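You operate a simulated robot arm through the tools that you are given. There is no shell and no other tool. Be economical: measure what you need, move in short steps, check, and stop when the job is done.

You are at the controls of a simulated two-armed robot. One attempt, no reset.

TASK
Pick up the carton marked valves with one hand, pass it to the other hand and put it on the top of the steel table marked feeding. Set down upright: carton marked valves.

The check looks at the end state, three seconds after you hand in, the way a careful person would. Anything else that was tipped, shoved, dropped, spilled or broken makes it a failure.

THE ROBOT
Two 7-joint arms with two-finger parallel grippers on one trunk, on a base that drives. Base frame: it is fixed to the floor where the robot stands at the start and does not move with it; the origin is under the middle of the robot, x ahead of it, y to its left, z up. Units: mm, rad, N and s.
The left shoulder is at the start at [-103, 119, 623], the right one opposite. With the tool pointing down near the work surface each hand reaches from about 100 to 500 mm from the robot's upright axis, wherever it stands, measured 20 degrees to its own side. Places, roughly: top of the steel table marked feeding [-4100, -300, 800]. Payload 3.43 kg a hand.
The tool frame of a hand sits at the grasp point between the pads (the TCP): z along the fingers, y along the line on which they close. The tips reach 30 mm beyond it. The gripper opens to 94 mm. The fingers are 28 mm wide and 10 mm thick; the gripper's body (50 by 96 mm) begins 55 mm behind the TCP.
Orientation is told as [roll, pitch, yaw] about the base's x, y, z axes, in that order, counted from this pose: with the fingers straight down and closing along the base's y, the tool's x points along the base's -x, its y along +y and its z along -z.

THE INTERFACE
- The arms move only by the tool send_rows. It takes "left_increments", "right_increments" or both (then of equal length, played together; a hand with none holds still); each is a list of rows, each a list of 7 numbers: the finger opening in cm, from 0 to 9.4, then the shift along the tool's x, y, z in cm, then the turn, a rotation vector about the tool's x, y, z in rad. In form: [[claw, dx, dy, dz, rx, ry, rz], ...]. A call has 1 to 8 rows; each row is the pose to reach, as a shift and turn from the pose commanded when the call began, along the tool's axes at that moment. Rows are played at 5 a second. More than 50 mm and 0.15 rad between two rows, or a gripper value outside its range, and nothing of the call is played. A pose out of reach is approached as far as the arm can. The call stops where the force on the tool passes 40 N (or 10 N more than at its start, if that is more) or the arm is blocked; 0.2 s more then pass. Each finger travels about 153 mm/s and halts on what it meets, pressing with about 33 N; the grip force reading is that of the motor and also rises with nothing between the fingers. The clock runs only during rows and for 0.2 s after the last one: add rows that repeat a pose to give the fingers time. It gives the time, the measured TCP pose, the force on the tool (base axes), the opening and the grip force at its end, in the units of the frame above (readings bear some noise), with the torque about the TCP (base axes, N m) and any sound that the robot's microphone picked up.
- Cameras (640 x 400 px; columns grow to the right, rows downward): "scene" is now at [52.4, -5, 1301.7]; the picture's right is [-0.08, -1.00, 0.00], its down [-0.93, 0.08, -0.36] and it looks along [0.36, -0.03, -0.93] (base axes); focal length 264 px, centre (320, 200). "left" rides on the left gripper at [76, -14, -102] in its tool frame; the picture's right is [0.18, 0.98, 0.00], its down [-0.75, 0.14, -0.64] and it looks along [-0.63, 0.12, 0.77] (tool axes); focal length 243 px, centre (320, 200). "right" rides on the right gripper at [76, 14, -103] in its tool frame; the picture's right is [-0.18, 0.98, 0.00], its down [-0.75, -0.14, -0.64] and it looks along [-0.63, -0.12, 0.77] (tool axes); focal length 243 px, centre (320, 200). There is no depth. A picture from a camera that has moved, and an enlarged one, comes with that camera's place and axes in the base frame and with its lens.
- capture(camera): a new picture of that camera. It takes no simulated time.
- slide_trunk(by): slides the trunk up (or, below 0, down) by that many mm; the arms and the scene camera ride with it, the base frame stays. It gives what a move gives, with no picture.
- steer(legs): drives the robot by 1 to 6 legs, each [ahead, left, turn to the left] in mm, mm and rad, along the robot's own axes; the way and the turn of a leg run together, so that a leg with both is an arc; at most 1500 mm and 3.142 rad a leg. The arms and the cameras ride along, it lands a little off, and it stops where it bumps. It gives what a move gives.
- pan_tilt(pan, tilt): turns the head with the scene camera to pan (to the left, within 2.496 rad either way) and tilt (down, from -0.506 to 1.204), counted from straight ahead of the robot. It gives what a move gives.
- zoom(camera, box): a new picture of the part [left, top, right, bottom] of that camera's present view, enlarged. It takes no simulated time.
- close_job(): hands the job in; it is judged then, once.

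Work in short steps. Places have to be worked out from the pictures, the camera data and where the tool is seen: move nearer, look again, correct. Check each grasp and each placing, and mend what went wrong. You have 120 turns and 100 pictures in all, those below and enlarged ones among them. Open the grippers and draw the arms clear of the work before you hand the job in, unless the task says otherwise; then end with one line.

The tools are called as a command line: name --argument value ..., lists and objects as JSON in quotes. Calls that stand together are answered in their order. send_rows: Moves the arms, as the interface text tells. Its arguments: {"type":"object","properties":{"left_increments":{"type":"array","items":{"type":"array","items":{"type":"number"}}},"right_increments":{"type":"array","items":{"type":"array","items":{"type":"number"}}}},"required":[]} The other tools are called the same way: slide_trunk (by) slides the trunk up or down; steer (legs) drives the base; pan_tilt (pan, tilt) turns the head that bears the scene camera; capture (camera) takes a picture; zoom (camera, box) takes an enlarged picture of a part of a camera's view; close_job () hands the job in.

At the start:

```text
time_s: 0.0
left_eef_pos: [328.5, 155.2, 489.5]
left_orientation: [0.0, -0.001, 0.002]
left_ft_force: [0.3, -0.5, 0.1]
left_moment: [0.0, -0.02, -0.03]
left_finger_gap: 93.9
left_grip_force: 0.0
right_eef_pos: [309.5, -187.3, 446.6]
right_orientation: [0.001, 0.0, 0.001]
right_ft_force: [1.0, 0.2, 1.0]
right_moment: [-0.01, -0.01, -0.03]
right_finger_gap: 94.1
right_grip_force: 0.0
trunk travel left (down, up): [-50.0, 285.0]
robot x, y, heading: [-0.3, -0.4, -0.001]
head pan, tilt: [-0.084, 1.197]
```

scene: 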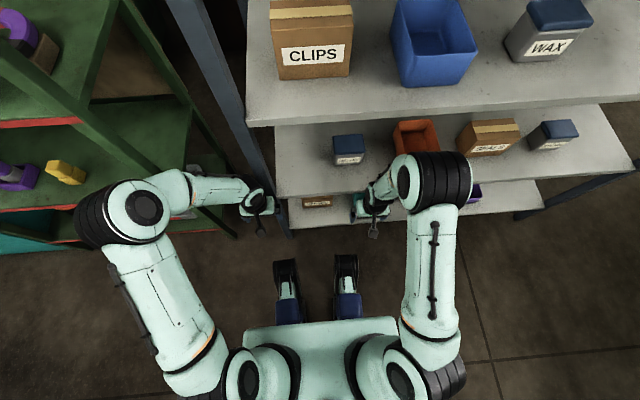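
right: 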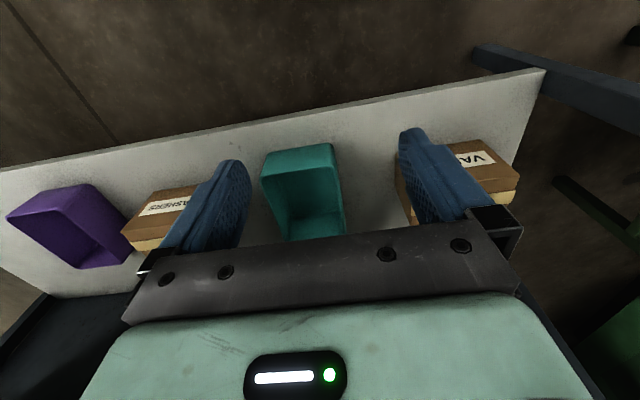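
left: 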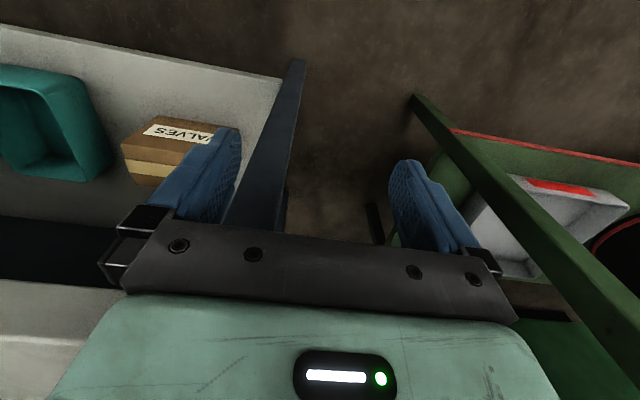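

The rough two-view fix puts the valves carton near [445, -32, 293], on the lowest shelf under the middle one. I'll look closer at it in all views.

zoom --camera "left" --box '[80, 80, 280, 205]'

zoom --camera "right" --box '[360, 100, 560, 225]'

zoom --camera "scene" --box '[220, 110, 420, 235]'

```text
3.20 times, centred on (180, 142) of left
camera zoom: at [251.7, 141.3, 593.5], right [-0.18, 0.98, 0.0], down [0.75, 0.14, 0.64], along [0.63, 0.12, -0.77], focal length 776 px, centre (768, 384)
```

zoom: 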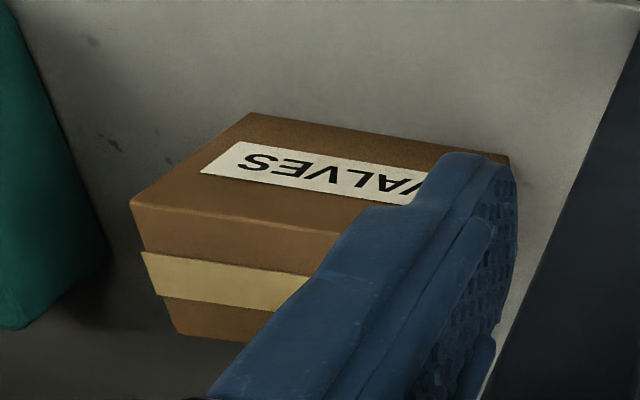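

```text
3.20 times, centred on (460, 162) of right
camera zoom: at [234.2, -176.1, 549.7], right [0.18, 0.98, 0.0], down [0.75, -0.14, 0.64], along [0.63, -0.12, -0.77], focal length 776 px, centre (-128, 320)
```

zoom: 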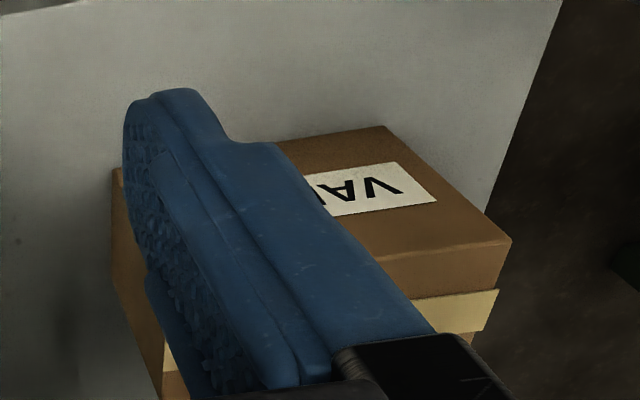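

```text
3.20 times, centred on (320, 172) of scene
camera zoom: at [52.4, -5.0, 1301.7], right [-0.08, -1.0, 0.0], down [-0.93, 0.08, -0.36], along [0.36, -0.03, -0.93], focal length 846 px, centre (320, 288)
```

zoom: 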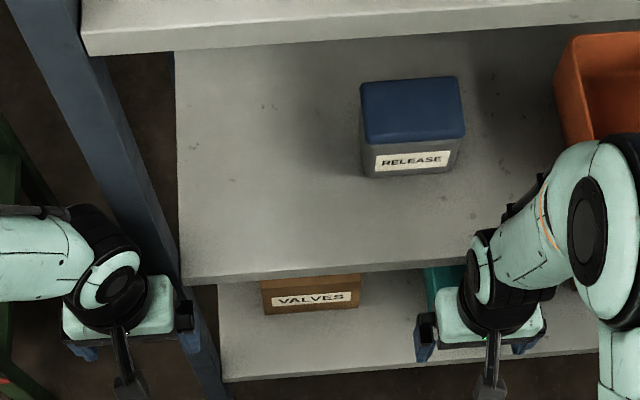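

The carton measures about x 447–510, y −91…38 and z 195–296. Only its ~60 mm depth (along x) fits the gripper, so I need to grip from above with fingers closing along x, under a shelf at z ≈ 550. I'll swing the left camera round to see the right arm's profile and the clearance.

send_rows --left_increments '[[9.4, 0, 0, 0, 0, 0, 0.15], [9.4, 0, 0, 0, 0, 0, 0.3], [9.4, 0, 0, 0, 0, 0, 0.45], [9.4, 0, 0, 0, 0, 0, 0.6], [9.4, 0, 0, 0, 0, 0, 0.75], [9.4, 0, 0, 0, 0, 0, 0.9], [9.4, 0, 0, 0, 0, 0, 1.05], [9.4, 0, 0, 0, 0, 0, 1.2]]'

capture --camera "left"

capture --camera "scene"

```text
time_s: 0.8
left_eef_pos: [331.3, 165.8, 490.3]
left_orientation: [0.013, -0.002, -0.356]
left_ft_force: [1.1, 4.7, 0.3]
left_moment: [-0.55, 0.06, 0.24]
left_finger_gap: 94.1
left_grip_force: 0.1
right_eef_pos: [311.4, -187.6, 446.6]
right_orientation: [0.0, -0.001, 0.003]
right_ft_force: [0.7, 0.6, 0.2]
right_moment: [0.03, -0.01, 0.01]
right_finger_gap: 94.4
right_grip_force: 0.0
trunk travel left (down, up): [-50.0, 285.0]
robot x, y, heading: [-2.2, 1.2, -0.002]
head pan, tilt: [-0.084, 1.197]
stopped in row 3 (left hand): the force on the tool passed its limit at 48 N (the readings are from after the stop); the commanded pose is now the measured one
```

```text
93 pictures are left
camera left: at [253.9, 177.9, 593.6], right [0.17, 0.99, 0.01], down [0.75, -0.14, 0.64], along [0.64, -0.1, -0.76], focal length 243 px, centre (320, 200)
```

left: 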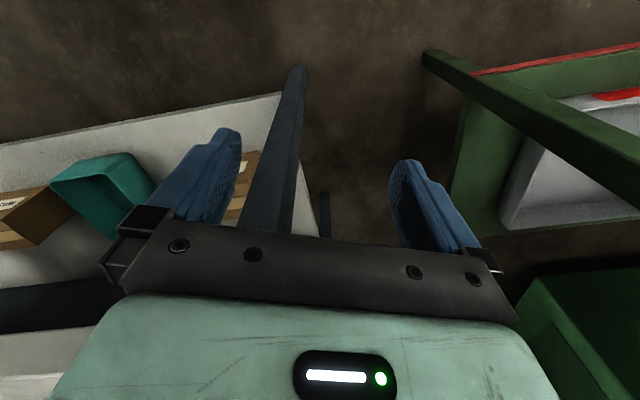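

```text
92 pictures are left
camera scene: at [52.7, -4.5, 1301.7], right [-0.08, -1.0, 0.0], down [-0.93, 0.08, -0.36], along [0.36, -0.03, -0.93], focal length 264 px, centre (320, 200)
```

scene: 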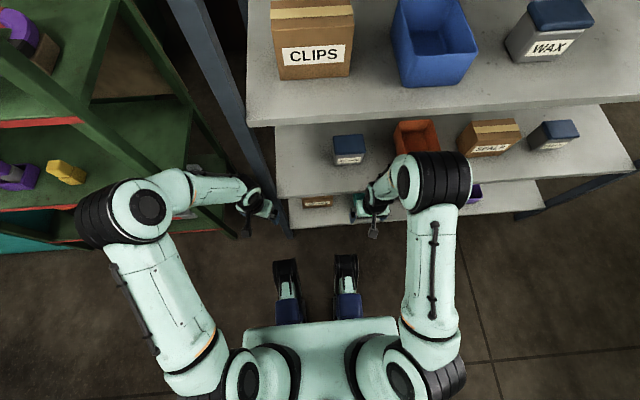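

The left hand brushed the shelf's front post, so there's too little room here. I'll back the robot straight away from the shelf and arrange the arms in free space.

steer --legs '[[-400, 0, 0]]'

pan_tilt --pan 0.0 --tilt 0.75

capture --camera "scene"

```text
time_s: 3.2
left_eef_pos: [-62.6, 163.7, 491.5]
left_orientation: [0.011, -0.001, -0.362]
left_ft_force: [0.5, -0.1, -0.5]
left_moment: [-0.01, 0.05, -0.02]
left_finger_gap: 94.1
left_grip_force: 0.1
right_eef_pos: [-83.8, -187.6, 446.7]
right_orientation: [0.001, 0.0, 0.001]
right_ft_force: [0.5, 0.0, 0.1]
right_moment: [0.01, 0.01, 0.06]
right_finger_gap: 94.1
right_grip_force: 0.0
trunk travel left (down, up): [-50.0, 285.0]
robot x, y, heading: [-395.4, 2.1, 0.0]
head pan, tilt: [-0.084, 1.197]
```

```text
time_s: 4.1
left_eef_pos: [-62.7, 163.6, 490.7]
left_orientation: [0.01, -0.001, -0.361]
left_ft_force: [0.2, 0.5, 0.0]
left_moment: [-0.01, -0.03, -0.01]
left_finger_gap: 93.8
left_grip_force: 0.0
right_eef_pos: [-83.5, -188.3, 447.0]
right_orientation: [0.001, -0.001, -0.001]
right_ft_force: [0.4, 0.5, 0.5]
right_moment: [-0.01, 0.0, 0.01]
right_finger_gap: 94.0
right_grip_force: 0.0
trunk travel left (down, up): [-50.0, 285.0]
robot x, y, heading: [-395.5, 0.3, 0.003]
head pan, tilt: [0.0, 0.75]
```

```text
91 pictures are left
camera scene: at [-314.4, 0.1, 1333.3], right [0.0, -1.0, 0.0], down [-0.68, 0.0, -0.73], along [0.73, 0.0, -0.68], focal length 264 px, centre (320, 200)
```

scene: 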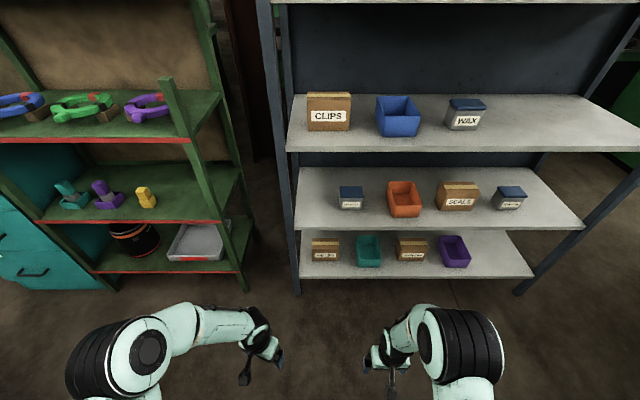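

Out here there's room. I'll turn the left hand to face the right arm for a side view.

send_rows --left_increments '[[9.4, 0, 0, 0, 0, 0, 0.15], [9.4, 0, 0, 0, 0, 0, 0.3], [9.4, 0, 0, 0, 0, 0, 0.45], [9.4, 0, 0, 0, 0, 0, 0.6], [9.4, 0, 0, 0, 0, 0, 0.75], [9.4, 0, 0, 0, 0, 0, 0.9], [9.4, 0, 0, 0, 0, 0, 1.05], [9.4, 0, 0, 0, 0, 0, 1.2]]'

send_rows --left_increments '[[9.4, 0, 0, 0, 0, -0.15, 0], [9.4, 0, 0, 0, 0, -0.3, 0], [9.4, 0, 0, 0, 0, -0.45, 0], [9.4, 0, 0, 0, 0, -0.6, 0]]'

capture --camera "left"

```text
time_s: 5.9
left_eef_pos: [-63.6, 164.1, 490.0]
left_orientation: [0.005, 0.008, -1.564]
left_ft_force: [0.6, 0.3, 0.0]
left_moment: [-0.01, 0.02, -0.01]
left_finger_gap: 94.2
left_grip_force: 0.0
right_eef_pos: [-83.1, -188.2, 445.8]
right_orientation: [0.0, 0.001, 0.0]
right_ft_force: [-0.9, -0.3, 0.1]
right_moment: [0.0, 0.02, -0.05]
right_finger_gap: 94.0
right_grip_force: 0.2
trunk travel left (down, up): [-50.0, 285.0]
robot x, y, heading: [-395.5, 1.1, -0.002]
head pan, tilt: [0.0, 0.75]
```

```text
time_s: 6.9
left_eef_pos: [-61.3, 163.8, 490.0]
left_orientation: [0.009, -0.593, -1.567]
left_ft_force: [-0.8, -0.2, 0.2]
left_moment: [0.04, 0.04, 0.01]
left_finger_gap: 94.1
left_grip_force: 0.0
right_eef_pos: [-83.1, -187.9, 446.9]
right_orientation: [-0.001, 0.0, -0.001]
right_ft_force: [-0.8, 0.9, 0.2]
right_moment: [0.0, 0.05, -0.01]
right_finger_gap: 94.3
right_grip_force: 0.1
trunk travel left (down, up): [-50.0, 285.0]
robot x, y, heading: [-391.6, 0.4, -0.003]
head pan, tilt: [0.0, 0.75]
```

```text
90 pictures are left
camera left: at [-78.4, 284.2, 534.1], right [0.98, 0.16, -0.1], down [0.14, -0.26, 0.95], along [0.13, -0.95, -0.28], focal length 243 px, centre (320, 200)
```

left: 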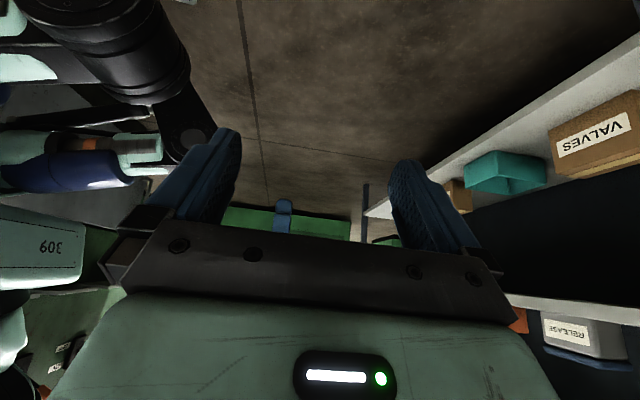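

The right arm is hidden behind my own gripper (the picture is inverted). I'll raise the left hand 250 mm to look over it.

send_rows --left_increments '[[9.4, -2.5, 0, -4.0, 0, 0, 0], [9.4, -5.0, 0, -8, 0, 0, 0], [9.4, -7.5, 0, -12, 0, 0, 0], [9.4, -10, 0, -16, 0, 0, 0], [9.4, -12.5, 0, -20, 0, 0, 0], [9.4, -14, 0, -21, 0, 0, 0]]'

capture --camera "left"

```text
time_s: 8.3
left_eef_pos: [-64.9, 163.6, 745.7]
left_orientation: [0.008, -0.59, -1.565]
left_ft_force: [0.2, 0.0, -0.2]
left_moment: [0.0, -0.02, -0.06]
left_finger_gap: 93.9
left_grip_force: 0.0
right_eef_pos: [-83.3, -188.0, 447.6]
right_orientation: [0.001, 0.0, 0.0]
right_ft_force: [0.4, 0.7, 0.2]
right_moment: [-0.01, 0.0, 0.0]
right_finger_gap: 94.0
right_grip_force: 0.1
trunk travel left (down, up): [-50.0, 285.0]
robot x, y, heading: [-393.5, -1.8, 0.003]
head pan, tilt: [0.0, 0.75]
```

```text
89 pictures are left
camera left: at [-81.7, 283.8, 788.8], right [0.98, 0.16, -0.1], down [0.14, -0.27, 0.95], along [0.13, -0.95, -0.28], focal length 243 px, centre (320, 200)
```

left: 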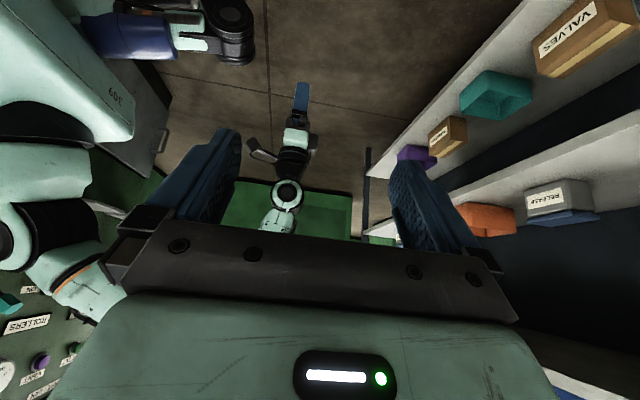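

The side view shows the wrist joint ≈185 mm behind the TCP, so a vertical grasp would be tight. I'll prepare the right hand with yaw −90° (closing along x, camera inboard) and then tilt it so the hand leans to the right.

send_rows --right_increments '[[9.4, 0, 0, 0, 0, 0, 0.14], [9.4, 0, 0, 0, 0, 0, 0.28], [9.4, 0, 0, 0, 0, 0, 0.42], [9.4, 0, 0, 0, 0, 0, 0.56], [9.4, 0, 0, 0, 0, 0, 0.7], [9.4, 0, 0, 0, 0, 0, 0.8]]'

send_rows --right_increments '[[9.4, 0, 0, 0, 0, 0, 0.14], [9.4, 0, 0, 0, 0, 0, 0.28], [9.4, 0, 0, 0, 0, 0, 0.42], [9.4, 0, 0, 0, 0, 0, 0.56], [9.4, 0, 0, 0, 0, 0, 0.7], [9.4, 0, 0, 0, 0, 0, 0.77], [9.4, 0, 0, 0, 0, 0, 0.77]]'

capture --camera "scene"

capture --camera "left"

```text
time_s: 9.7
left_eef_pos: [-65.3, 164.6, 745.2]
left_orientation: [0.007, -0.59, -1.566]
left_ft_force: [-0.2, 0.4, -0.1]
left_moment: [0.01, -0.01, -0.01]
left_finger_gap: 94.2
left_grip_force: 0.0
right_eef_pos: [-83.3, -188.4, 446.0]
right_orientation: [0.001, 0.0, -0.803]
right_ft_force: [-0.1, 0.3, -0.5]
right_moment: [0.03, 0.0, 0.04]
right_finger_gap: 93.8
right_grip_force: 0.0
trunk travel left (down, up): [-50.0, 285.0]
robot x, y, heading: [-393.8, 1.5, -0.001]
head pan, tilt: [0.0, 0.75]
```

```text
time_s: 11.3
left_eef_pos: [-64.5, 164.0, 745.1]
left_orientation: [0.006, -0.59, -1.564]
left_ft_force: [-0.5, 0.2, 0.4]
left_moment: [0.0, -0.02, 0.0]
left_finger_gap: 93.9
left_grip_force: 0.1
right_eef_pos: [-83.3, -189.0, 447.7]
right_orientation: [-0.001, 0.0, -1.571]
right_ft_force: [0.2, -0.6, -0.2]
right_moment: [0.01, 0.03, 0.0]
right_finger_gap: 94.0
right_grip_force: 0.1
trunk travel left (down, up): [-50.0, 285.0]
robot x, y, heading: [-393.6, 4.2, -0.004]
head pan, tilt: [0.0, 0.75]
```

```text
88 pictures are left
camera scene: at [-314.3, 0.1, 1333.3], right [0.0, -1.0, 0.0], down [-0.68, 0.0, -0.73], along [0.73, 0.0, -0.68], focal length 264 px, centre (320, 200)
```

scene: 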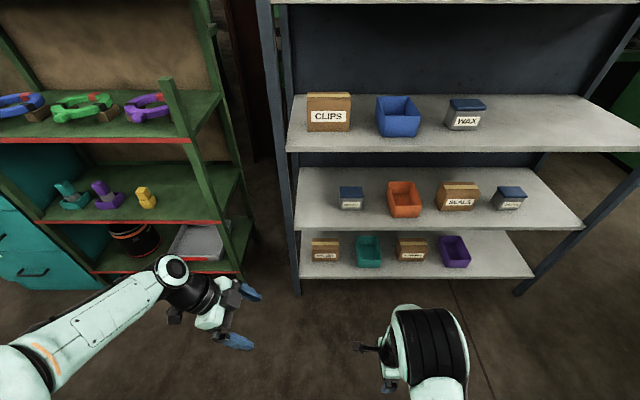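

```text
87 pictures are left
camera left: at [-81.7, 284.0, 788.3], right [0.98, 0.16, -0.1], down [0.14, -0.27, 0.95], along [0.13, -0.95, -0.29], focal length 243 px, centre (320, 200)
```

left: 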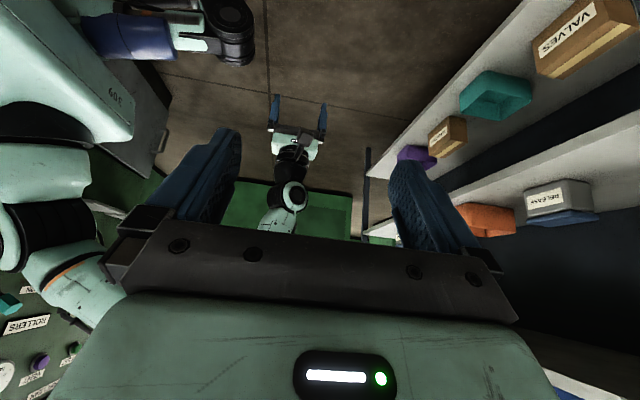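

The outward yaw works. Now I'll tilt 0.6 rad, slide the trunk down 50 mm, and stretch the hand forward and down to the grasp height while still outside the shelf.

send_rows --right_increments '[[9.4, 0, 0, 0, 0, 0.15, 0], [9.4, 0, 0, 0, 0, 0.3, 0], [9.4, 0, 0, 0, 0, 0.45, 0], [9.4, 0, 0, 0, 0, 0.6, 0], [9.4, 0, 0, 0, 0, 0.6, 0]]'

slide_trunk --by -50

send_rows --right_increments '[[9.4, -1.4, 3.0, 2.1, 0, 0, 0], [9.4, -2.8, 6, 4.1, 0, 0, 0], [9.4, -4.2, 9, 6.2, 0, 0, 0], [9.4, -5.6, 12, 8.2, 0, 0, 0], [9.4, -5.6, 16, 8.2, 0, 0, 0], [9.4, -5.6, 16, 8.2, 0, 0, 0]]'

capture --camera "scene"

capture --camera "left"

capture --camera "right"

```text
time_s: 12.5
left_eef_pos: [-64.9, 163.2, 745.2]
left_orientation: [0.006, -0.591, -1.566]
left_ft_force: [0.0, 0.6, -0.7]
left_moment: [0.0, 0.03, 0.01]
left_finger_gap: 94.0
left_grip_force: 0.1
right_eef_pos: [-82.9, -189.1, 447.3]
right_orientation: [0.001, 0.604, -1.57]
right_ft_force: [-0.2, 0.7, -0.1]
right_moment: [0.03, -0.02, 0.0]
right_finger_gap: 94.0
right_grip_force: 0.0
trunk travel left (down, up): [-50.0, 285.0]
robot x, y, heading: [-392.8, 1.6, -0.001]
head pan, tilt: [0.0, 0.75]
```

```text
time_s: 13.4
left_eef_pos: [-64.9, 163.0, 693.1]
left_orientation: [0.008, -0.59, -1.566]
left_ft_force: [0.7, 1.2, -1.5]
left_moment: [0.0, 0.04, 0.03]
left_finger_gap: 93.6
left_grip_force: 0.0
right_eef_pos: [-83.2, -188.9, 396.4]
right_orientation: [0.0, 0.601, -1.569]
right_ft_force: [-0.8, -0.3, 0.4]
right_moment: [0.03, 0.01, 0.02]
right_finger_gap: 93.9
right_grip_force: 0.0
trunk travel left (down, up): [0.0, 335.0]
robot x, y, heading: [-393.1, -2.1, -0.004]
head pan, tilt: [0.0, 0.75]
```

```text
time_s: 14.8
left_eef_pos: [-62.7, 164.9, 693.1]
left_orientation: [0.006, -0.59, -1.566]
left_ft_force: [-0.1, 0.5, 0.1]
left_moment: [0.0, -0.03, -0.02]
left_finger_gap: 94.0
left_grip_force: 0.1
right_eef_pos: [75.6, -187.9, 298.3]
right_orientation: [-0.003, 0.602, -1.572]
right_ft_force: [-0.2, -0.8, -0.1]
right_moment: [0.01, -0.01, -0.03]
right_finger_gap: 94.1
right_grip_force: 0.1
trunk travel left (down, up): [0.0, 335.0]
robot x, y, heading: [-395.3, 1.0, -0.002]
head pan, tilt: [0.0, 0.75]
```

```text
86 pictures are left
camera scene: at [-303.6, 0.1, 1289.8], right [0.0, -1.0, 0.0], down [-0.68, 0.0, -0.73], along [0.73, 0.0, -0.68], focal length 264 px, centre (320, 200)
```

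scene: 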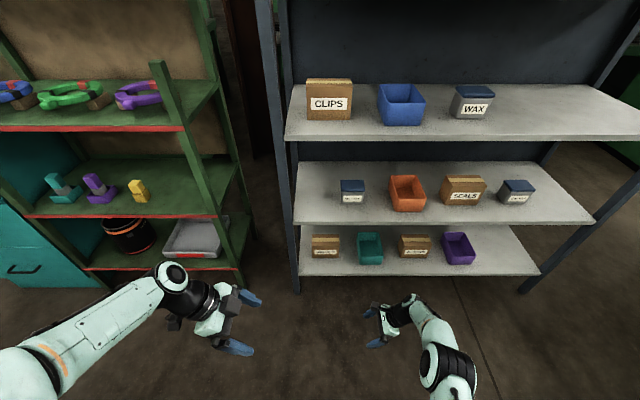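

```text
85 pictures are left
camera left: at [-79.9, 284.6, 736.6], right [0.98, 0.16, -0.1], down [0.14, -0.27, 0.95], along [0.13, -0.95, -0.29], focal length 243 px, centre (320, 200)
```

left: 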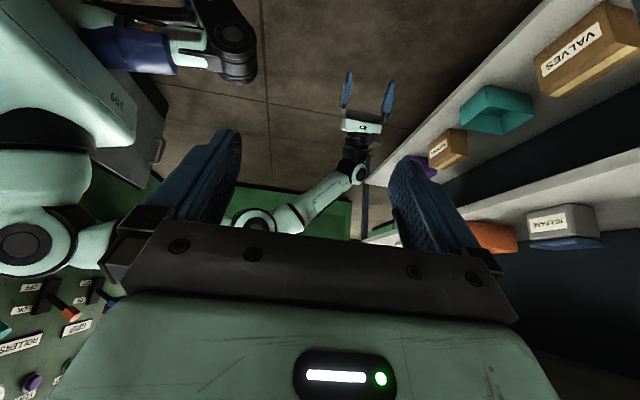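

```text
84 pictures are left
camera right: at [90.8, -183.6, 426.4], right [0.98, -0.15, -0.11], down [-0.14, -0.98, 0.1], along [-0.12, -0.09, -0.99], focal length 243 px, centre (320, 200)
```

right: 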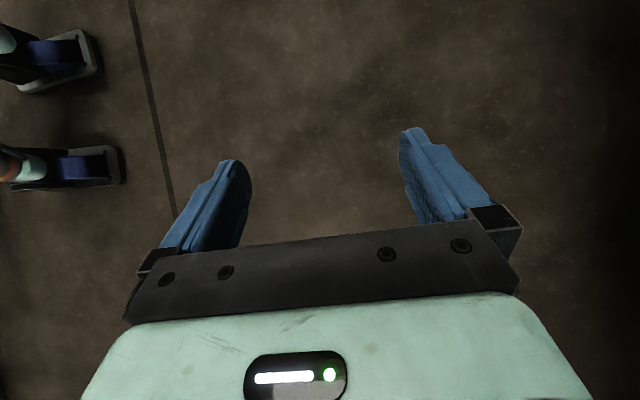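

The forearm is now fairly flat. I'll zoom on the shelves to measure the edge heights precisely before entering.

zoom --camera "scene" --box '[280, 180, 440, 280]'

zoom --camera "left" --box '[220, 60, 420, 245]'

```text
4.00 times, centred on (360, 230) of scene
camera zoom: at [-303.6, 0.1, 1289.8], right [0.0, -1.0, 0.0], down [-0.68, 0.0, -0.73], along [0.73, 0.0, -0.68], focal length 1057 px, centre (160, 80)
```

zoom: 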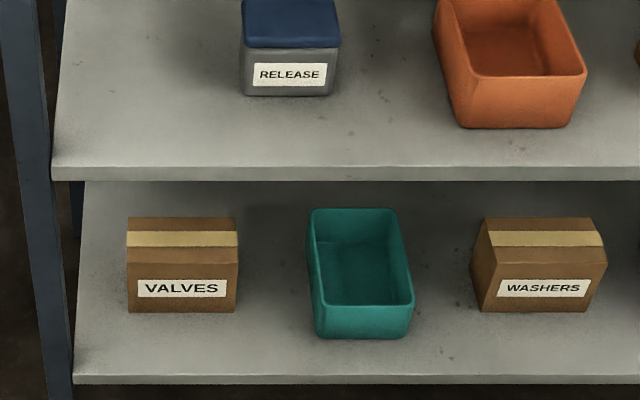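

```text
2.16 times, centred on (320, 152) of left
camera zoom: at [-79.9, 284.6, 736.6], right [0.98, 0.16, -0.1], down [0.14, -0.27, 0.95], along [0.13, -0.95, -0.29], focal length 525 px, centre (320, 303)
```

zoom: 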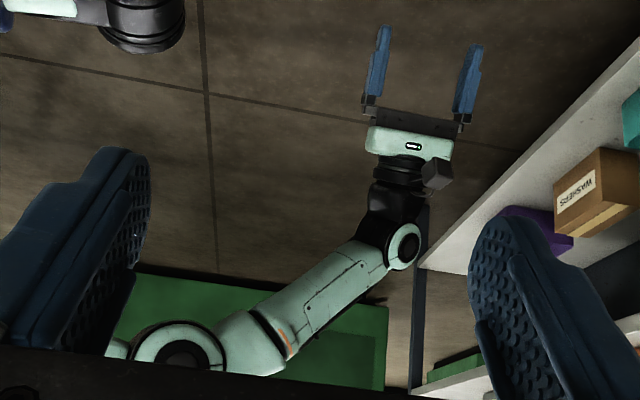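

Measured: the carton spans x≈450–515, y≈−93…40, z≈195–299; the middle shelf underside is at z≈536, front edge x≈360; bin left side y≈−175. I'll tilt a bit more and stretch further to flatten the forearm, then check.

send_rows --right_increments '[[9.4, 0, 3, 0, 0, 0.08, 0], [9.4, -0.6, 6, 0.8, 0, 0.15, 0], [9.4, -1.3, 7, 1.8, 0, 0.2, 0], [9.4, -1.3, 7, 1.8, 0, 0.2, 0]]'

zoom --camera "left" --box '[220, 60, 420, 245]'

capture --camera "scene"

```text
time_s: 15.8
left_eef_pos: [-63.3, 164.5, 693.2]
left_orientation: [0.007, -0.589, -1.567]
left_ft_force: [-0.2, 0.2, -0.7]
left_moment: [0.02, -0.01, -0.04]
left_finger_gap: 94.2
left_grip_force: 0.1
right_eef_pos: [87.8, -169.6, 310.1]
right_orientation: [-0.002, 0.801, -1.57]
right_ft_force: [-0.2, -0.6, 0.3]
right_moment: [-0.01, 0.01, -0.01]
right_finger_gap: 94.1
right_grip_force: 0.1
right hand out of reach, approached as far as the arm can: row 1, 2, 3, 4
trunk travel left (down, up): [0.0, 335.0]
robot x, y, heading: [-391.4, 2.0, 0.003]
head pan, tilt: [0.0, 0.75]
```

```text
2.16 times, centred on (320, 152) of left
camera zoom: at [-79.9, 284.6, 736.6], right [0.98, 0.16, -0.1], down [0.14, -0.27, 0.95], along [0.13, -0.95, -0.29], focal length 525 px, centre (320, 303)
```

zoom: 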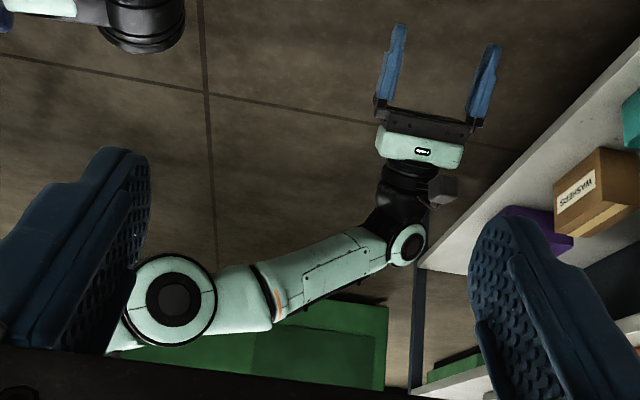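

```text
80 pictures are left
camera scene: at [-303.6, 0.2, 1289.8], right [0.0, -1.0, 0.0], down [-0.68, 0.0, -0.73], along [0.73, 0.0, -0.68], focal length 264 px, centre (320, 200)
```

scene: 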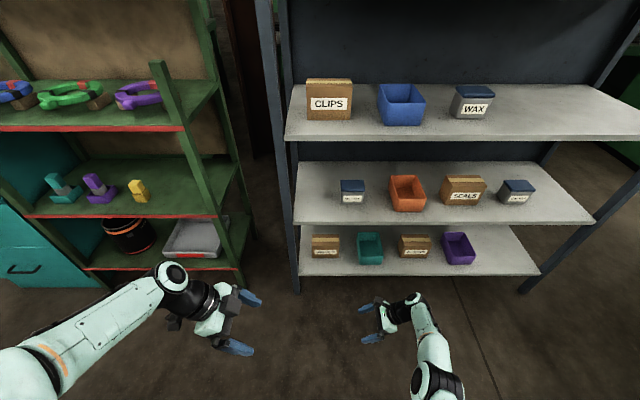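

With more stretch the forearm is nearly flat, but reach tops out near 480 mm ahead. I'll pull the right hand in slightly to stay in reach, and retract and lower the left hand so it clears the racks and can watch.

send_rows --right_increments '[[9.4, 0, -4, 0, 0, 0, 0], [9.4, 0, -7.5, 0, 0, 0, 0], [9.4, 0, -7.5, 0, 0, 0, 0], [9.4, 0, -7.5, 0, 0, 0, 0], [9.4, 0, -7.5, 0, 0, 0, 0], [9.4, 0, -7.5, 0, 0, 0, 0], [9.4, 0, -7.5, 0, 0, 0, 0], [9.4, 0, -7.5, 0, 0, 0, 0]]' --left_increments '[[9.4, 2, -2, 3, 0, 0, 0], [9.4, 4, -4, 6, 0, 0, 0], [9.4, 6, -6, 9, 0, 0, 0], [9.4, 8, -8, 12, 0, 0, 0], [9.4, 10, -10, 15, 0, 0, 0], [9.4, 11.2, -12.5, 16.6, 0, 0, 0], [9.4, 11.2, -15, 16.6, 0, 0, 0], [9.4, 11.2, -15, 16.6, 0, 0, 0]]'

capture --camera "left"

```text
time_s: 17.6
left_eef_pos: [-212.9, 162.8, 493.4]
left_orientation: [0.008, -0.589, -1.564]
left_ft_force: [-0.3, 0.3, 0.1]
left_moment: [-0.01, 0.01, -0.02]
left_finger_gap: 94.1
left_grip_force: 0.0
right_eef_pos: [12.1, -170.3, 310.3]
right_orientation: [0.001, 0.799, -1.571]
right_ft_force: [0.2, -0.5, 0.5]
right_moment: [-0.02, 0.0, 0.01]
right_finger_gap: 94.0
right_grip_force: 0.0
trunk travel left (down, up): [0.0, 335.0]
robot x, y, heading: [-396.4, -0.9, 0.0]
head pan, tilt: [0.0, 0.75]
```

```text
79 pictures are left
camera left: at [-229.5, 282.4, 536.4], right [0.98, 0.16, -0.1], down [0.14, -0.27, 0.95], along [0.13, -0.95, -0.29], focal length 243 px, centre (320, 200)
```

left: 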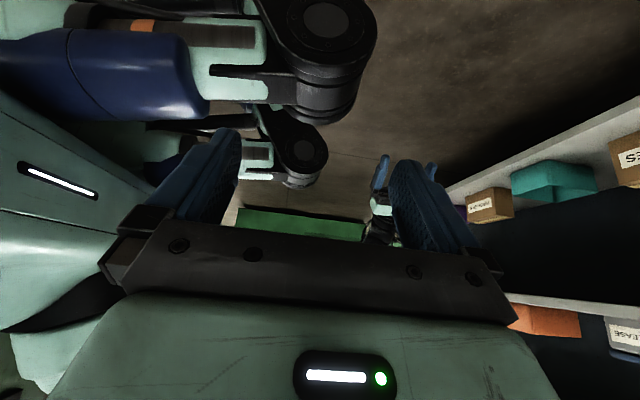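

I'll reorient the left hand to look forward (yaw 0, tilted), so its camera can watch under the shelf from the front.

send_rows --left_increments '[[9.4, 0, 0, 0, -0.082, 0, -0.122], [9.4, 0, 0, 0, -0.163, 0, -0.244], [9.4, 0, 0, 0, -0.245, 0, -0.367], [9.4, 0, 0, 0, -0.327, 0, -0.489], [9.4, 0, 0, 0, -0.409, 0, -0.611], [9.4, 0, 0, 0, -0.49, 0, -0.733], [9.4, 0, 0, 0, -0.572, 0, -0.855], [9.4, 0, 0, 0, -0.654, 0, -0.977]]'

send_rows --left_increments '[[9.4, 0, 0, 0, -0.082, 0, -0.122], [9.4, 0, 0, 0, -0.163, 0, -0.244], [9.4, 0, 0, 0, -0.217, 0, -0.324], [9.4, 0, 0, 0, -0.217, 0, -0.324]]'

send_rows --left_increments '[[9.4, 0, -4, 0, 0, 0, 0], [9.4, 0, -8, 0, 0, 0, 0], [9.4, 0, -12, 0, 0, 0, 0], [9.4, 0, -14, 0, 0, 0, 0], [9.4, 0, -14, 0, 0, 0, 0]]'

capture --camera "left"

```text
time_s: 19.4
left_eef_pos: [-125.8, 185.8, 458.7]
left_orientation: [0.001, -0.593, -0.387]
left_ft_force: [-0.7, -0.3, 0.6]
left_moment: [-0.01, -0.01, 0.03]
left_finger_gap: 93.8
left_grip_force: 0.1
left hand out of reach, approached as far as the arm can: row 2, 3, 4, 5, 6, 7, 8
right_eef_pos: [11.3, -170.6, 309.7]
right_orientation: [0.0, 0.801, -1.57]
right_ft_force: [0.4, -0.4, -0.4]
right_moment: [0.01, 0.0, 0.0]
right_finger_gap: 94.0
right_grip_force: 0.0
trunk travel left (down, up): [0.0, 335.0]
robot x, y, heading: [-394.4, 0.1, -0.001]
head pan, tilt: [0.0, 0.75]
```

```text
time_s: 20.4
left_eef_pos: [-113.4, 186.4, 453.9]
left_orientation: [0.001, -0.594, 0.005]
left_ft_force: [-0.3, 0.5, 0.1]
left_moment: [-0.01, -0.01, 0.0]
left_finger_gap: 93.8
left_grip_force: 0.0
left hand out of reach, approached as far as the arm can: row 1, 2, 3, 4
right_eef_pos: [12.1, -169.5, 309.7]
right_orientation: [-0.001, 0.8, -1.57]
right_ft_force: [-0.6, -0.2, 0.2]
right_moment: [0.0, -0.02, 0.03]
right_finger_gap: 94.2
right_grip_force: 0.1
trunk travel left (down, up): [0.0, 335.0]
robot x, y, heading: [-393.6, -1.3, -0.004]
head pan, tilt: [0.0, 0.75]
```

```text
time_s: 21.6
left_eef_pos: [-111.8, 49.2, 454.1]
left_orientation: [0.001, -0.595, 0.004]
left_ft_force: [0.1, 0.2, 0.4]
left_moment: [-0.04, 0.01, -0.06]
left_finger_gap: 94.0
left_grip_force: 0.2
right_eef_pos: [12.0, -170.5, 310.0]
right_orientation: [0.0, 0.802, -1.569]
right_ft_force: [-0.1, -1.1, -1.3]
right_moment: [-0.01, 0.01, -0.01]
right_finger_gap: 94.2
right_grip_force: 0.1
trunk travel left (down, up): [0.0, 335.0]
robot x, y, heading: [-393.6, -2.2, -0.002]
head pan, tilt: [0.0, 0.75]
```

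```text
78 pictures are left
camera left: at [-233.3, 33.5, 496.3], right [-0.16, 0.98, -0.1], down [0.26, 0.14, 0.95], along [0.95, 0.12, -0.28], focal length 243 px, centre (320, 200)
```

left: 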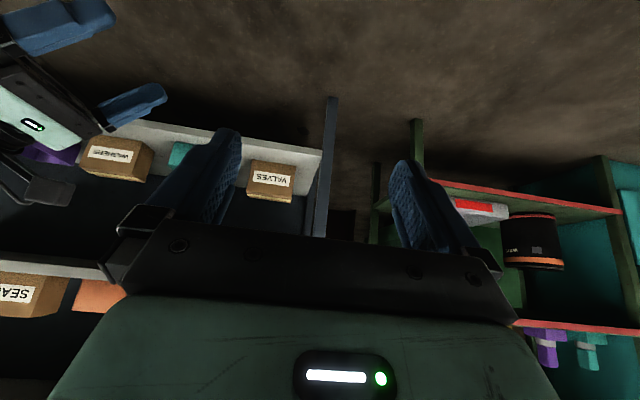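

Good front view. I'll set the right hand to entry height and lateral offset, then shift the base 68 mm to the left.

send_rows --right_increments '[[9.4, -1.8, 2.2, -0.3, 0, 0, 0], [9.4, -3.74, 4.4, -0.55, 0, 0, 0], [9.4, -3.74, 4.4, -0.55, 0, 0, 0]]'

steer --legs '[[0, 68, 0]]'

capture --camera "left"

capture --camera "scene"

```text
time_s: 22.4
left_eef_pos: [-111.6, 48.8, 453.7]
left_orientation: [0.001, -0.593, 0.003]
left_ft_force: [-0.3, -0.5, 0.5]
left_moment: [-0.02, -0.01, 0.01]
left_finger_gap: 93.8
left_grip_force: 0.1
right_eef_pos: [54.9, -200.1, 287.7]
right_orientation: [-0.002, 0.8, -1.572]
right_ft_force: [0.5, -0.1, 0.2]
right_moment: [0.02, -0.01, 0.02]
right_finger_gap: 93.9
right_grip_force: 0.0
trunk travel left (down, up): [0.0, 335.0]
robot x, y, heading: [-392.7, 4.7, 0.004]
head pan, tilt: [0.0, 0.75]
```

```text
time_s: 23.7
left_eef_pos: [-111.8, 116.2, 453.3]
left_orientation: [0.0, -0.595, 0.003]
left_ft_force: [-0.7, 1.3, -0.6]
left_moment: [-0.01, -0.02, 0.01]
left_finger_gap: 94.1
left_grip_force: 0.0
right_eef_pos: [55.4, -132.5, 287.3]
right_orientation: [0.001, 0.799, -1.572]
right_ft_force: [-0.6, -1.1, 0.3]
right_moment: [0.01, -0.02, 0.02]
right_finger_gap: 94.0
right_grip_force: 0.1
trunk travel left (down, up): [0.0, 335.0]
robot x, y, heading: [-395.4, 70.7, 0.0]
head pan, tilt: [0.0, 0.75]
```

```text
77 pictures are left
camera left: at [-233.3, 101.3, 496.3], right [-0.16, 0.98, -0.1], down [0.26, 0.14, 0.95], along [0.95, 0.12, -0.28], focal length 243 px, centre (320, 200)
```

left: 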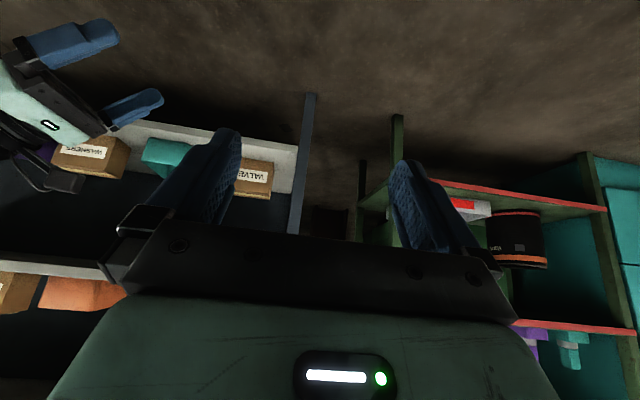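

```text
76 pictures are left
camera scene: at [-303.6, 68.1, 1289.8], right [0.0, -1.0, 0.0], down [-0.68, 0.0, -0.73], along [0.73, 0.0, -0.68], focal length 264 px, centre (320, 200)
```

scene: 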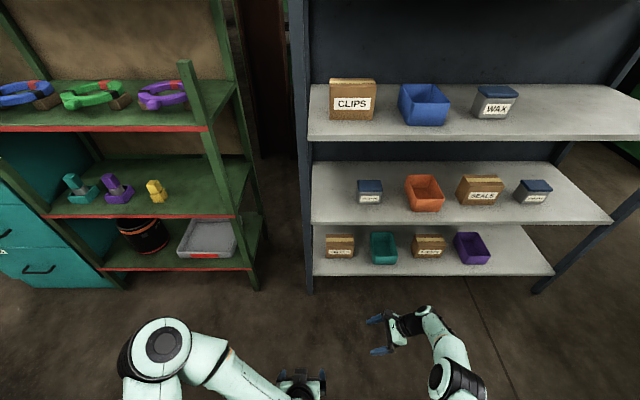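

I'll pull the left hand back and up a little and yaw it 0.35 rad to the right, so it clears the post during the drive and looks at the work area.

send_rows --left_increments '[[9.4, 0.3, 0, -2.6, 0.065, 0, 0.097], [9.4, 0.6, 0, -5.2, 0.13, 0, 0.194], [9.4, 0.8, 0, -7.8, 0.195, 0, 0.291], [9.4, 0.8, 0, -7.8, 0.195, 0, 0.291]]' --right_increments '[[9.4, 0, 0.5, 0, 0, 0, 0], [9.4, 0, 1, 0, 0, 0, 0], [9.4, 0, 1.5, 0, 0, 0, 0], [9.4, 0, 1.5, 0, 0, 0, 0]]'

steer --legs '[[250, 0, 0]]'

capture --camera "left"

capture --camera "right"

capture --camera "scene"

```text
time_s: 24.7
left_eef_pos: [-127.1, 97.4, 507.5]
left_orientation: [0.001, -0.595, -0.351]
left_ft_force: [-1.5, -0.4, -0.9]
left_moment: [0.03, -0.02, 0.01]
left_finger_gap: 94.1
left_grip_force: 0.1
left hand out of reach, approached as far as the arm can: row 2, 3, 4
right_eef_pos: [68.2, -132.9, 288.8]
right_orientation: [0.0, 0.799, -1.573]
right_ft_force: [-0.6, -0.3, -0.2]
right_moment: [-0.02, 0.0, 0.01]
right_finger_gap: 94.0
right_grip_force: 0.0
trunk travel left (down, up): [0.0, 335.0]
robot x, y, heading: [-393.1, 68.2, -0.003]
head pan, tilt: [0.0, 0.75]
```

```text
time_s: 26.5
left_eef_pos: [118.5, 97.4, 507.6]
left_orientation: [0.002, -0.596, -0.349]
left_ft_force: [0.0, -1.2, -0.5]
left_moment: [-0.03, -0.01, -0.01]
left_finger_gap: 93.7
left_grip_force: 0.1
right_eef_pos: [314.4, -133.0, 287.9]
right_orientation: [-0.001, 0.8, -1.573]
right_ft_force: [-0.1, 0.6, -0.6]
right_moment: [0.01, 0.0, 0.0]
right_finger_gap: 93.8
right_grip_force: 0.1
trunk travel left (down, up): [0.0, 335.0]
robot x, y, heading: [-147.2, 67.1, -0.001]
head pan, tilt: [0.0, 0.75]
```

```text
75 pictures are left
camera left: at [0.3, 125.2, 550.8], right [0.19, 0.98, -0.1], down [0.3, 0.04, 0.95], along [0.94, -0.21, -0.28], focal length 243 px, centre (320, 200)
```

left: 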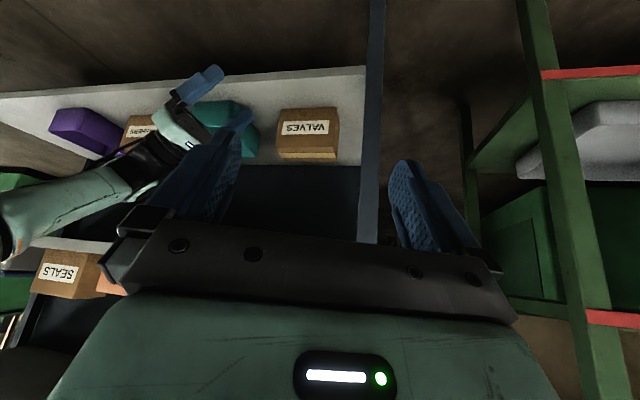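

```text
74 pictures are left
camera right: at [328.3, -155.2, 415.2], right [0.98, -0.13, -0.13], down [-0.14, -0.99, -0.09], along [-0.12, 0.11, -0.99], focal length 243 px, centre (320, 200)
```

right: 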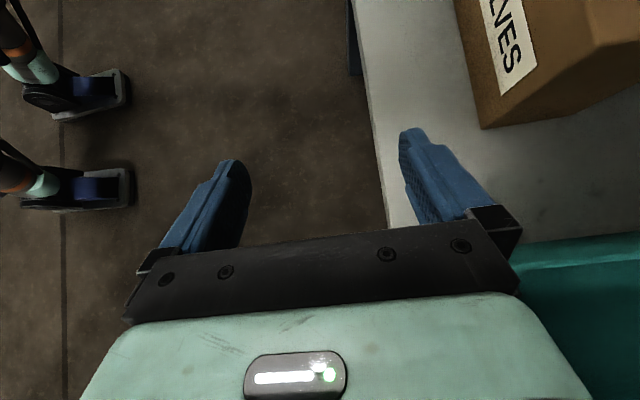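

```text
73 pictures are left
camera scene: at [-57.4, 67.4, 1289.8], right [0.0, -1.0, 0.0], down [-0.68, 0.0, -0.73], along [0.73, 0.0, -0.68], focal length 264 px, centre (320, 200)
```

scene: 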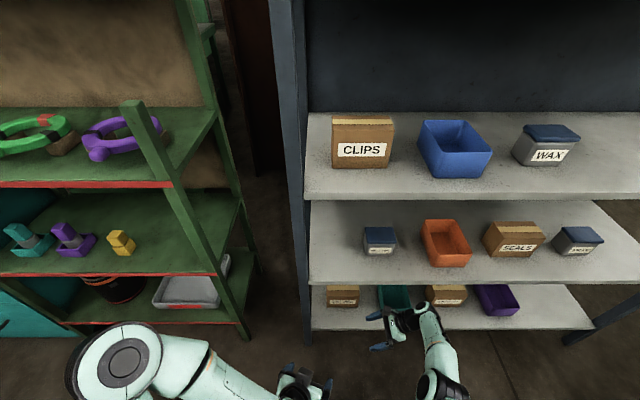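

Estimates hold: carton right side at y≈−89, bin rim at y≈−178, fingers fit between. Driving 100 mm further in and checking forearm clearance.

steer --legs '[[100, 0, 0]]'

capture --camera "left"

capture --camera "right"

```text
time_s: 27.7
left_eef_pos: [218.8, 96.7, 508.3]
left_orientation: [0.003, -0.593, -0.348]
left_ft_force: [0.3, -1.0, -0.3]
left_moment: [0.02, 0.01, -0.04]
left_finger_gap: 94.1
left_grip_force: 0.2
right_eef_pos: [414.3, -135.4, 287.7]
right_orientation: [-0.001, 0.8, -1.572]
right_ft_force: [-0.2, -0.2, -0.3]
right_moment: [0.0, 0.02, 0.01]
right_finger_gap: 94.1
right_grip_force: 0.0
trunk travel left (down, up): [0.0, 335.0]
robot x, y, heading: [-47.3, 69.5, -0.002]
head pan, tilt: [0.0, 0.75]
```

```text
72 pictures are left
camera left: at [100.1, 125.0, 550.8], right [0.19, 0.98, -0.1], down [0.3, 0.04, 0.95], along [0.94, -0.21, -0.28], focal length 243 px, centre (320, 200)
```

left: 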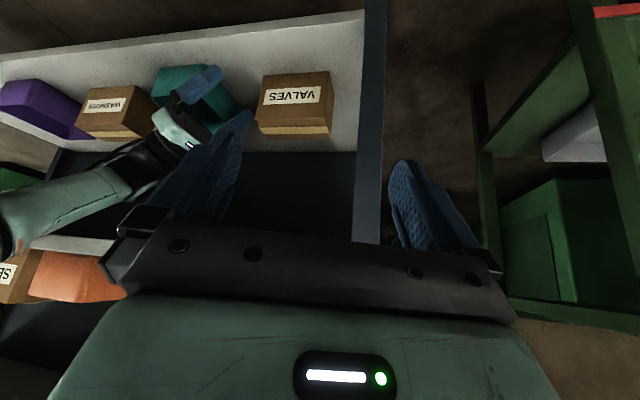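

```text
71 pictures are left
camera right: at [428.2, -155.3, 415.1], right [0.98, -0.13, -0.13], down [-0.14, -0.99, -0.09], along [-0.12, 0.11, -0.99], focal length 243 px, centre (320, 200)
```

right: 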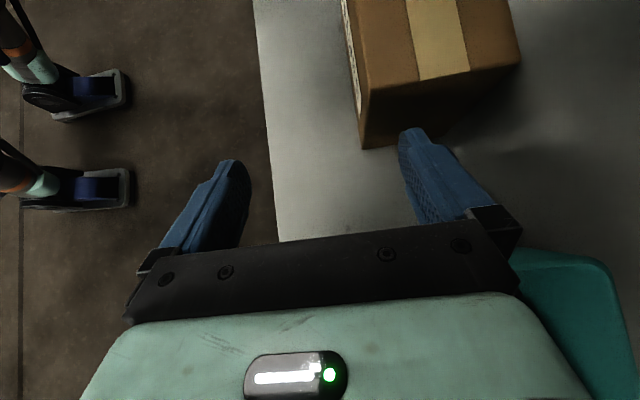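

The carton is at x≈443–513, centre 478. Before going the last 63 mm I want a precise forearm-vs-shelf clearance, so I'm zooming on the left view.

zoom --camera "left" --box '[0, 100, 200, 300]'

capture --camera "scene"

```text
2.00 times, centred on (100, 200) of left
camera zoom: at [100.1, 125.0, 550.8], right [0.19, 0.98, -0.1], down [0.3, 0.04, 0.95], along [0.94, -0.21, -0.28], focal length 485 px, centre (760, 200)
```

zoom: 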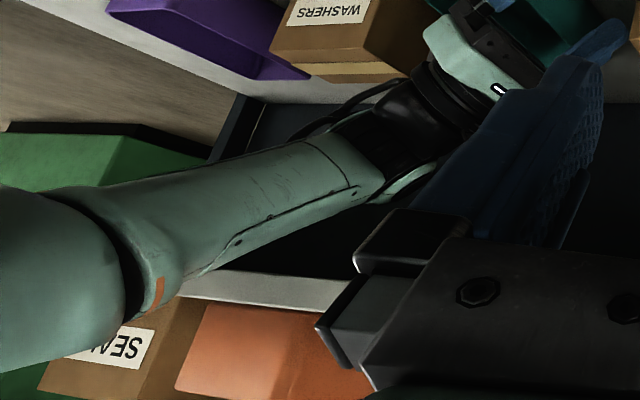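

```text
69 pictures are left
camera scene: at [42.4, 67.2, 1289.8], right [0.0, -1.0, 0.0], down [-0.68, 0.0, -0.73], along [0.73, 0.0, -0.68], focal length 264 px, centre (320, 200)
```

scene: 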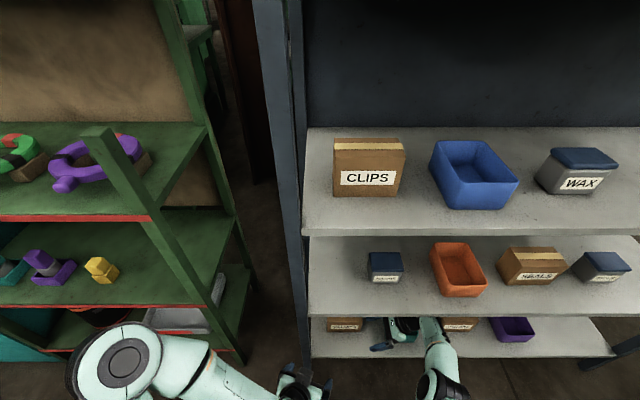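

The forearm slopes ~30° and would hit the shelf above if I continue. I'll back out, increase tilt to ~1.0 rad (wrist lower), and re-centre the base so the arm is more stretched.

steer --legs '[[-170, 0, 0], [0, -65, 0]]'

send_rows --right_increments '[[9.4, 1.5, 0.5, 1.5, 0, 0.07, 0], [9.4, 3, 1.0, 3, 0, 0.14, 0], [9.4, 4.5, 1.0, 4.66, 0, 0.2, 0], [9.4, 4.5, 1.0, 4.66, 0, 0.2, 0]]'

capture --camera "left"

capture --camera "scene"

```text
time_s: 30.0
left_eef_pos: [48.2, 32.1, 507.5]
left_orientation: [0.001, -0.594, -0.35]
left_ft_force: [0.0, 0.4, -0.6]
left_moment: [0.0, 0.01, 0.01]
left_finger_gap: 94.0
left_grip_force: 0.1
right_eef_pos: [243.8, -197.9, 289.8]
right_orientation: [0.001, 0.799, -1.571]
right_ft_force: [0.5, 0.4, 0.9]
right_moment: [0.01, 0.0, -0.01]
right_finger_gap: 93.9
right_grip_force: 0.1
trunk travel left (down, up): [0.0, 335.0]
robot x, y, heading: [-217.6, 4.8, 0.008]
head pan, tilt: [0.0, 0.75]
```

```text
time_s: 31.0
left_eef_pos: [49.1, 32.1, 508.3]
left_orientation: [0.003, -0.593, -0.349]
left_ft_force: [-0.5, 0.2, -1.1]
left_moment: [0.03, 0.0, -0.02]
left_finger_gap: 93.9
left_grip_force: 0.0
right_eef_pos: [241.0, -129.2, 296.5]
right_orientation: [-0.001, 0.999, -1.573]
right_ft_force: [0.4, 0.2, -0.9]
right_moment: [-0.02, -0.03, -0.01]
right_finger_gap: 94.2
right_grip_force: 0.1
right hand out of reach, approached as far as the arm can: row 1, 2, 3, 4
trunk travel left (down, up): [0.0, 335.0]
robot x, y, heading: [-215.2, 1.6, -0.0]
head pan, tilt: [0.0, 0.75]
```

```text
68 pictures are left
camera left: at [-70.4, 59.9, 550.8], right [0.19, 0.98, -0.1], down [0.3, 0.04, 0.95], along [0.94, -0.21, -0.28], focal length 243 px, centre (320, 200)
```

left: 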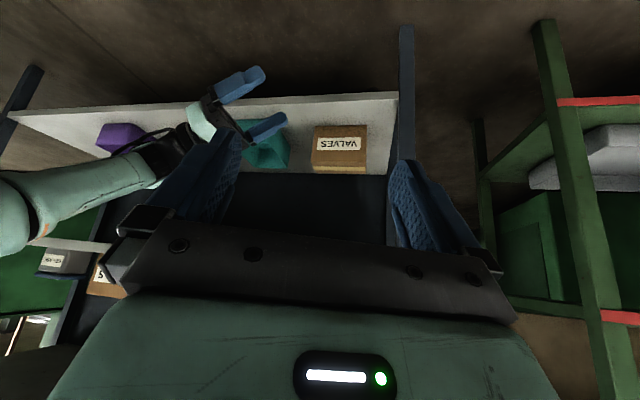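

```text
67 pictures are left
camera scene: at [-128.1, 2.1, 1289.8], right [0.0, -1.0, 0.0], down [-0.68, 0.0, -0.73], along [0.73, 0.0, -0.68], focal length 264 px, centre (320, 200)
```

scene: 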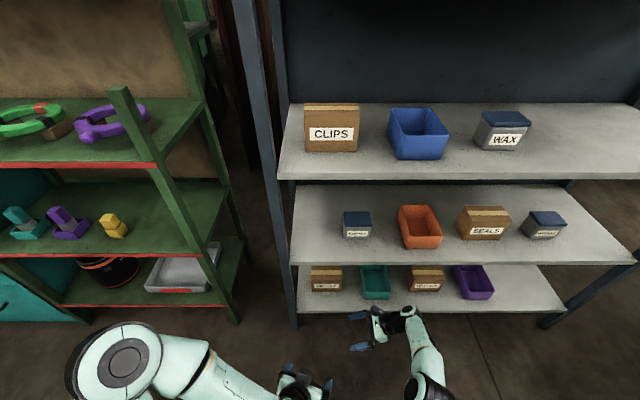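

zoom --camera "left" --box '[0, 80, 240, 280]'

zoom --camera "scene" --box '[320, 280, 480, 400]'

```text
2.00 times, centred on (120, 180) of left
camera zoom: at [-70.4, 59.9, 550.8], right [0.19, 0.98, -0.1], down [0.3, 0.04, 0.95], along [0.94, -0.21, -0.28], focal length 485 px, centre (720, 240)
```

zoom: 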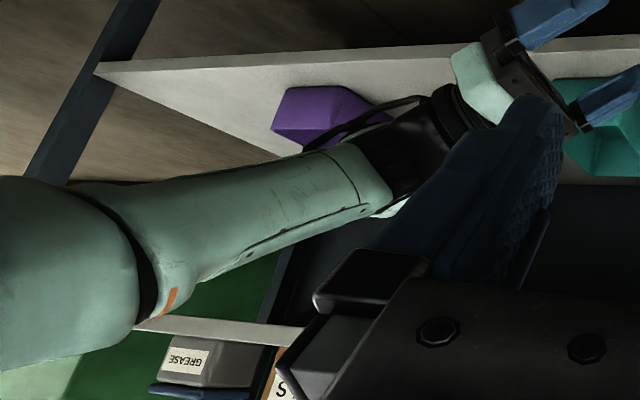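

```text
3.33 times, centred on (400, 340) of scene
camera zoom: at [-128.1, 2.1, 1289.8], right [0.0, -1.0, 0.0], down [-0.68, 0.0, -0.73], along [0.73, 0.0, -0.68], focal length 881 px, centre (53, -267)
```

zoom: 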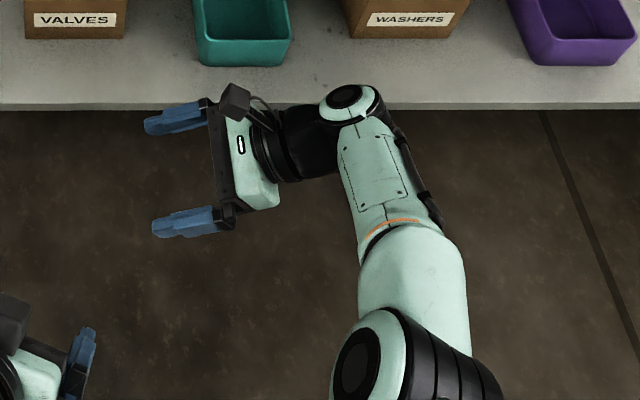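

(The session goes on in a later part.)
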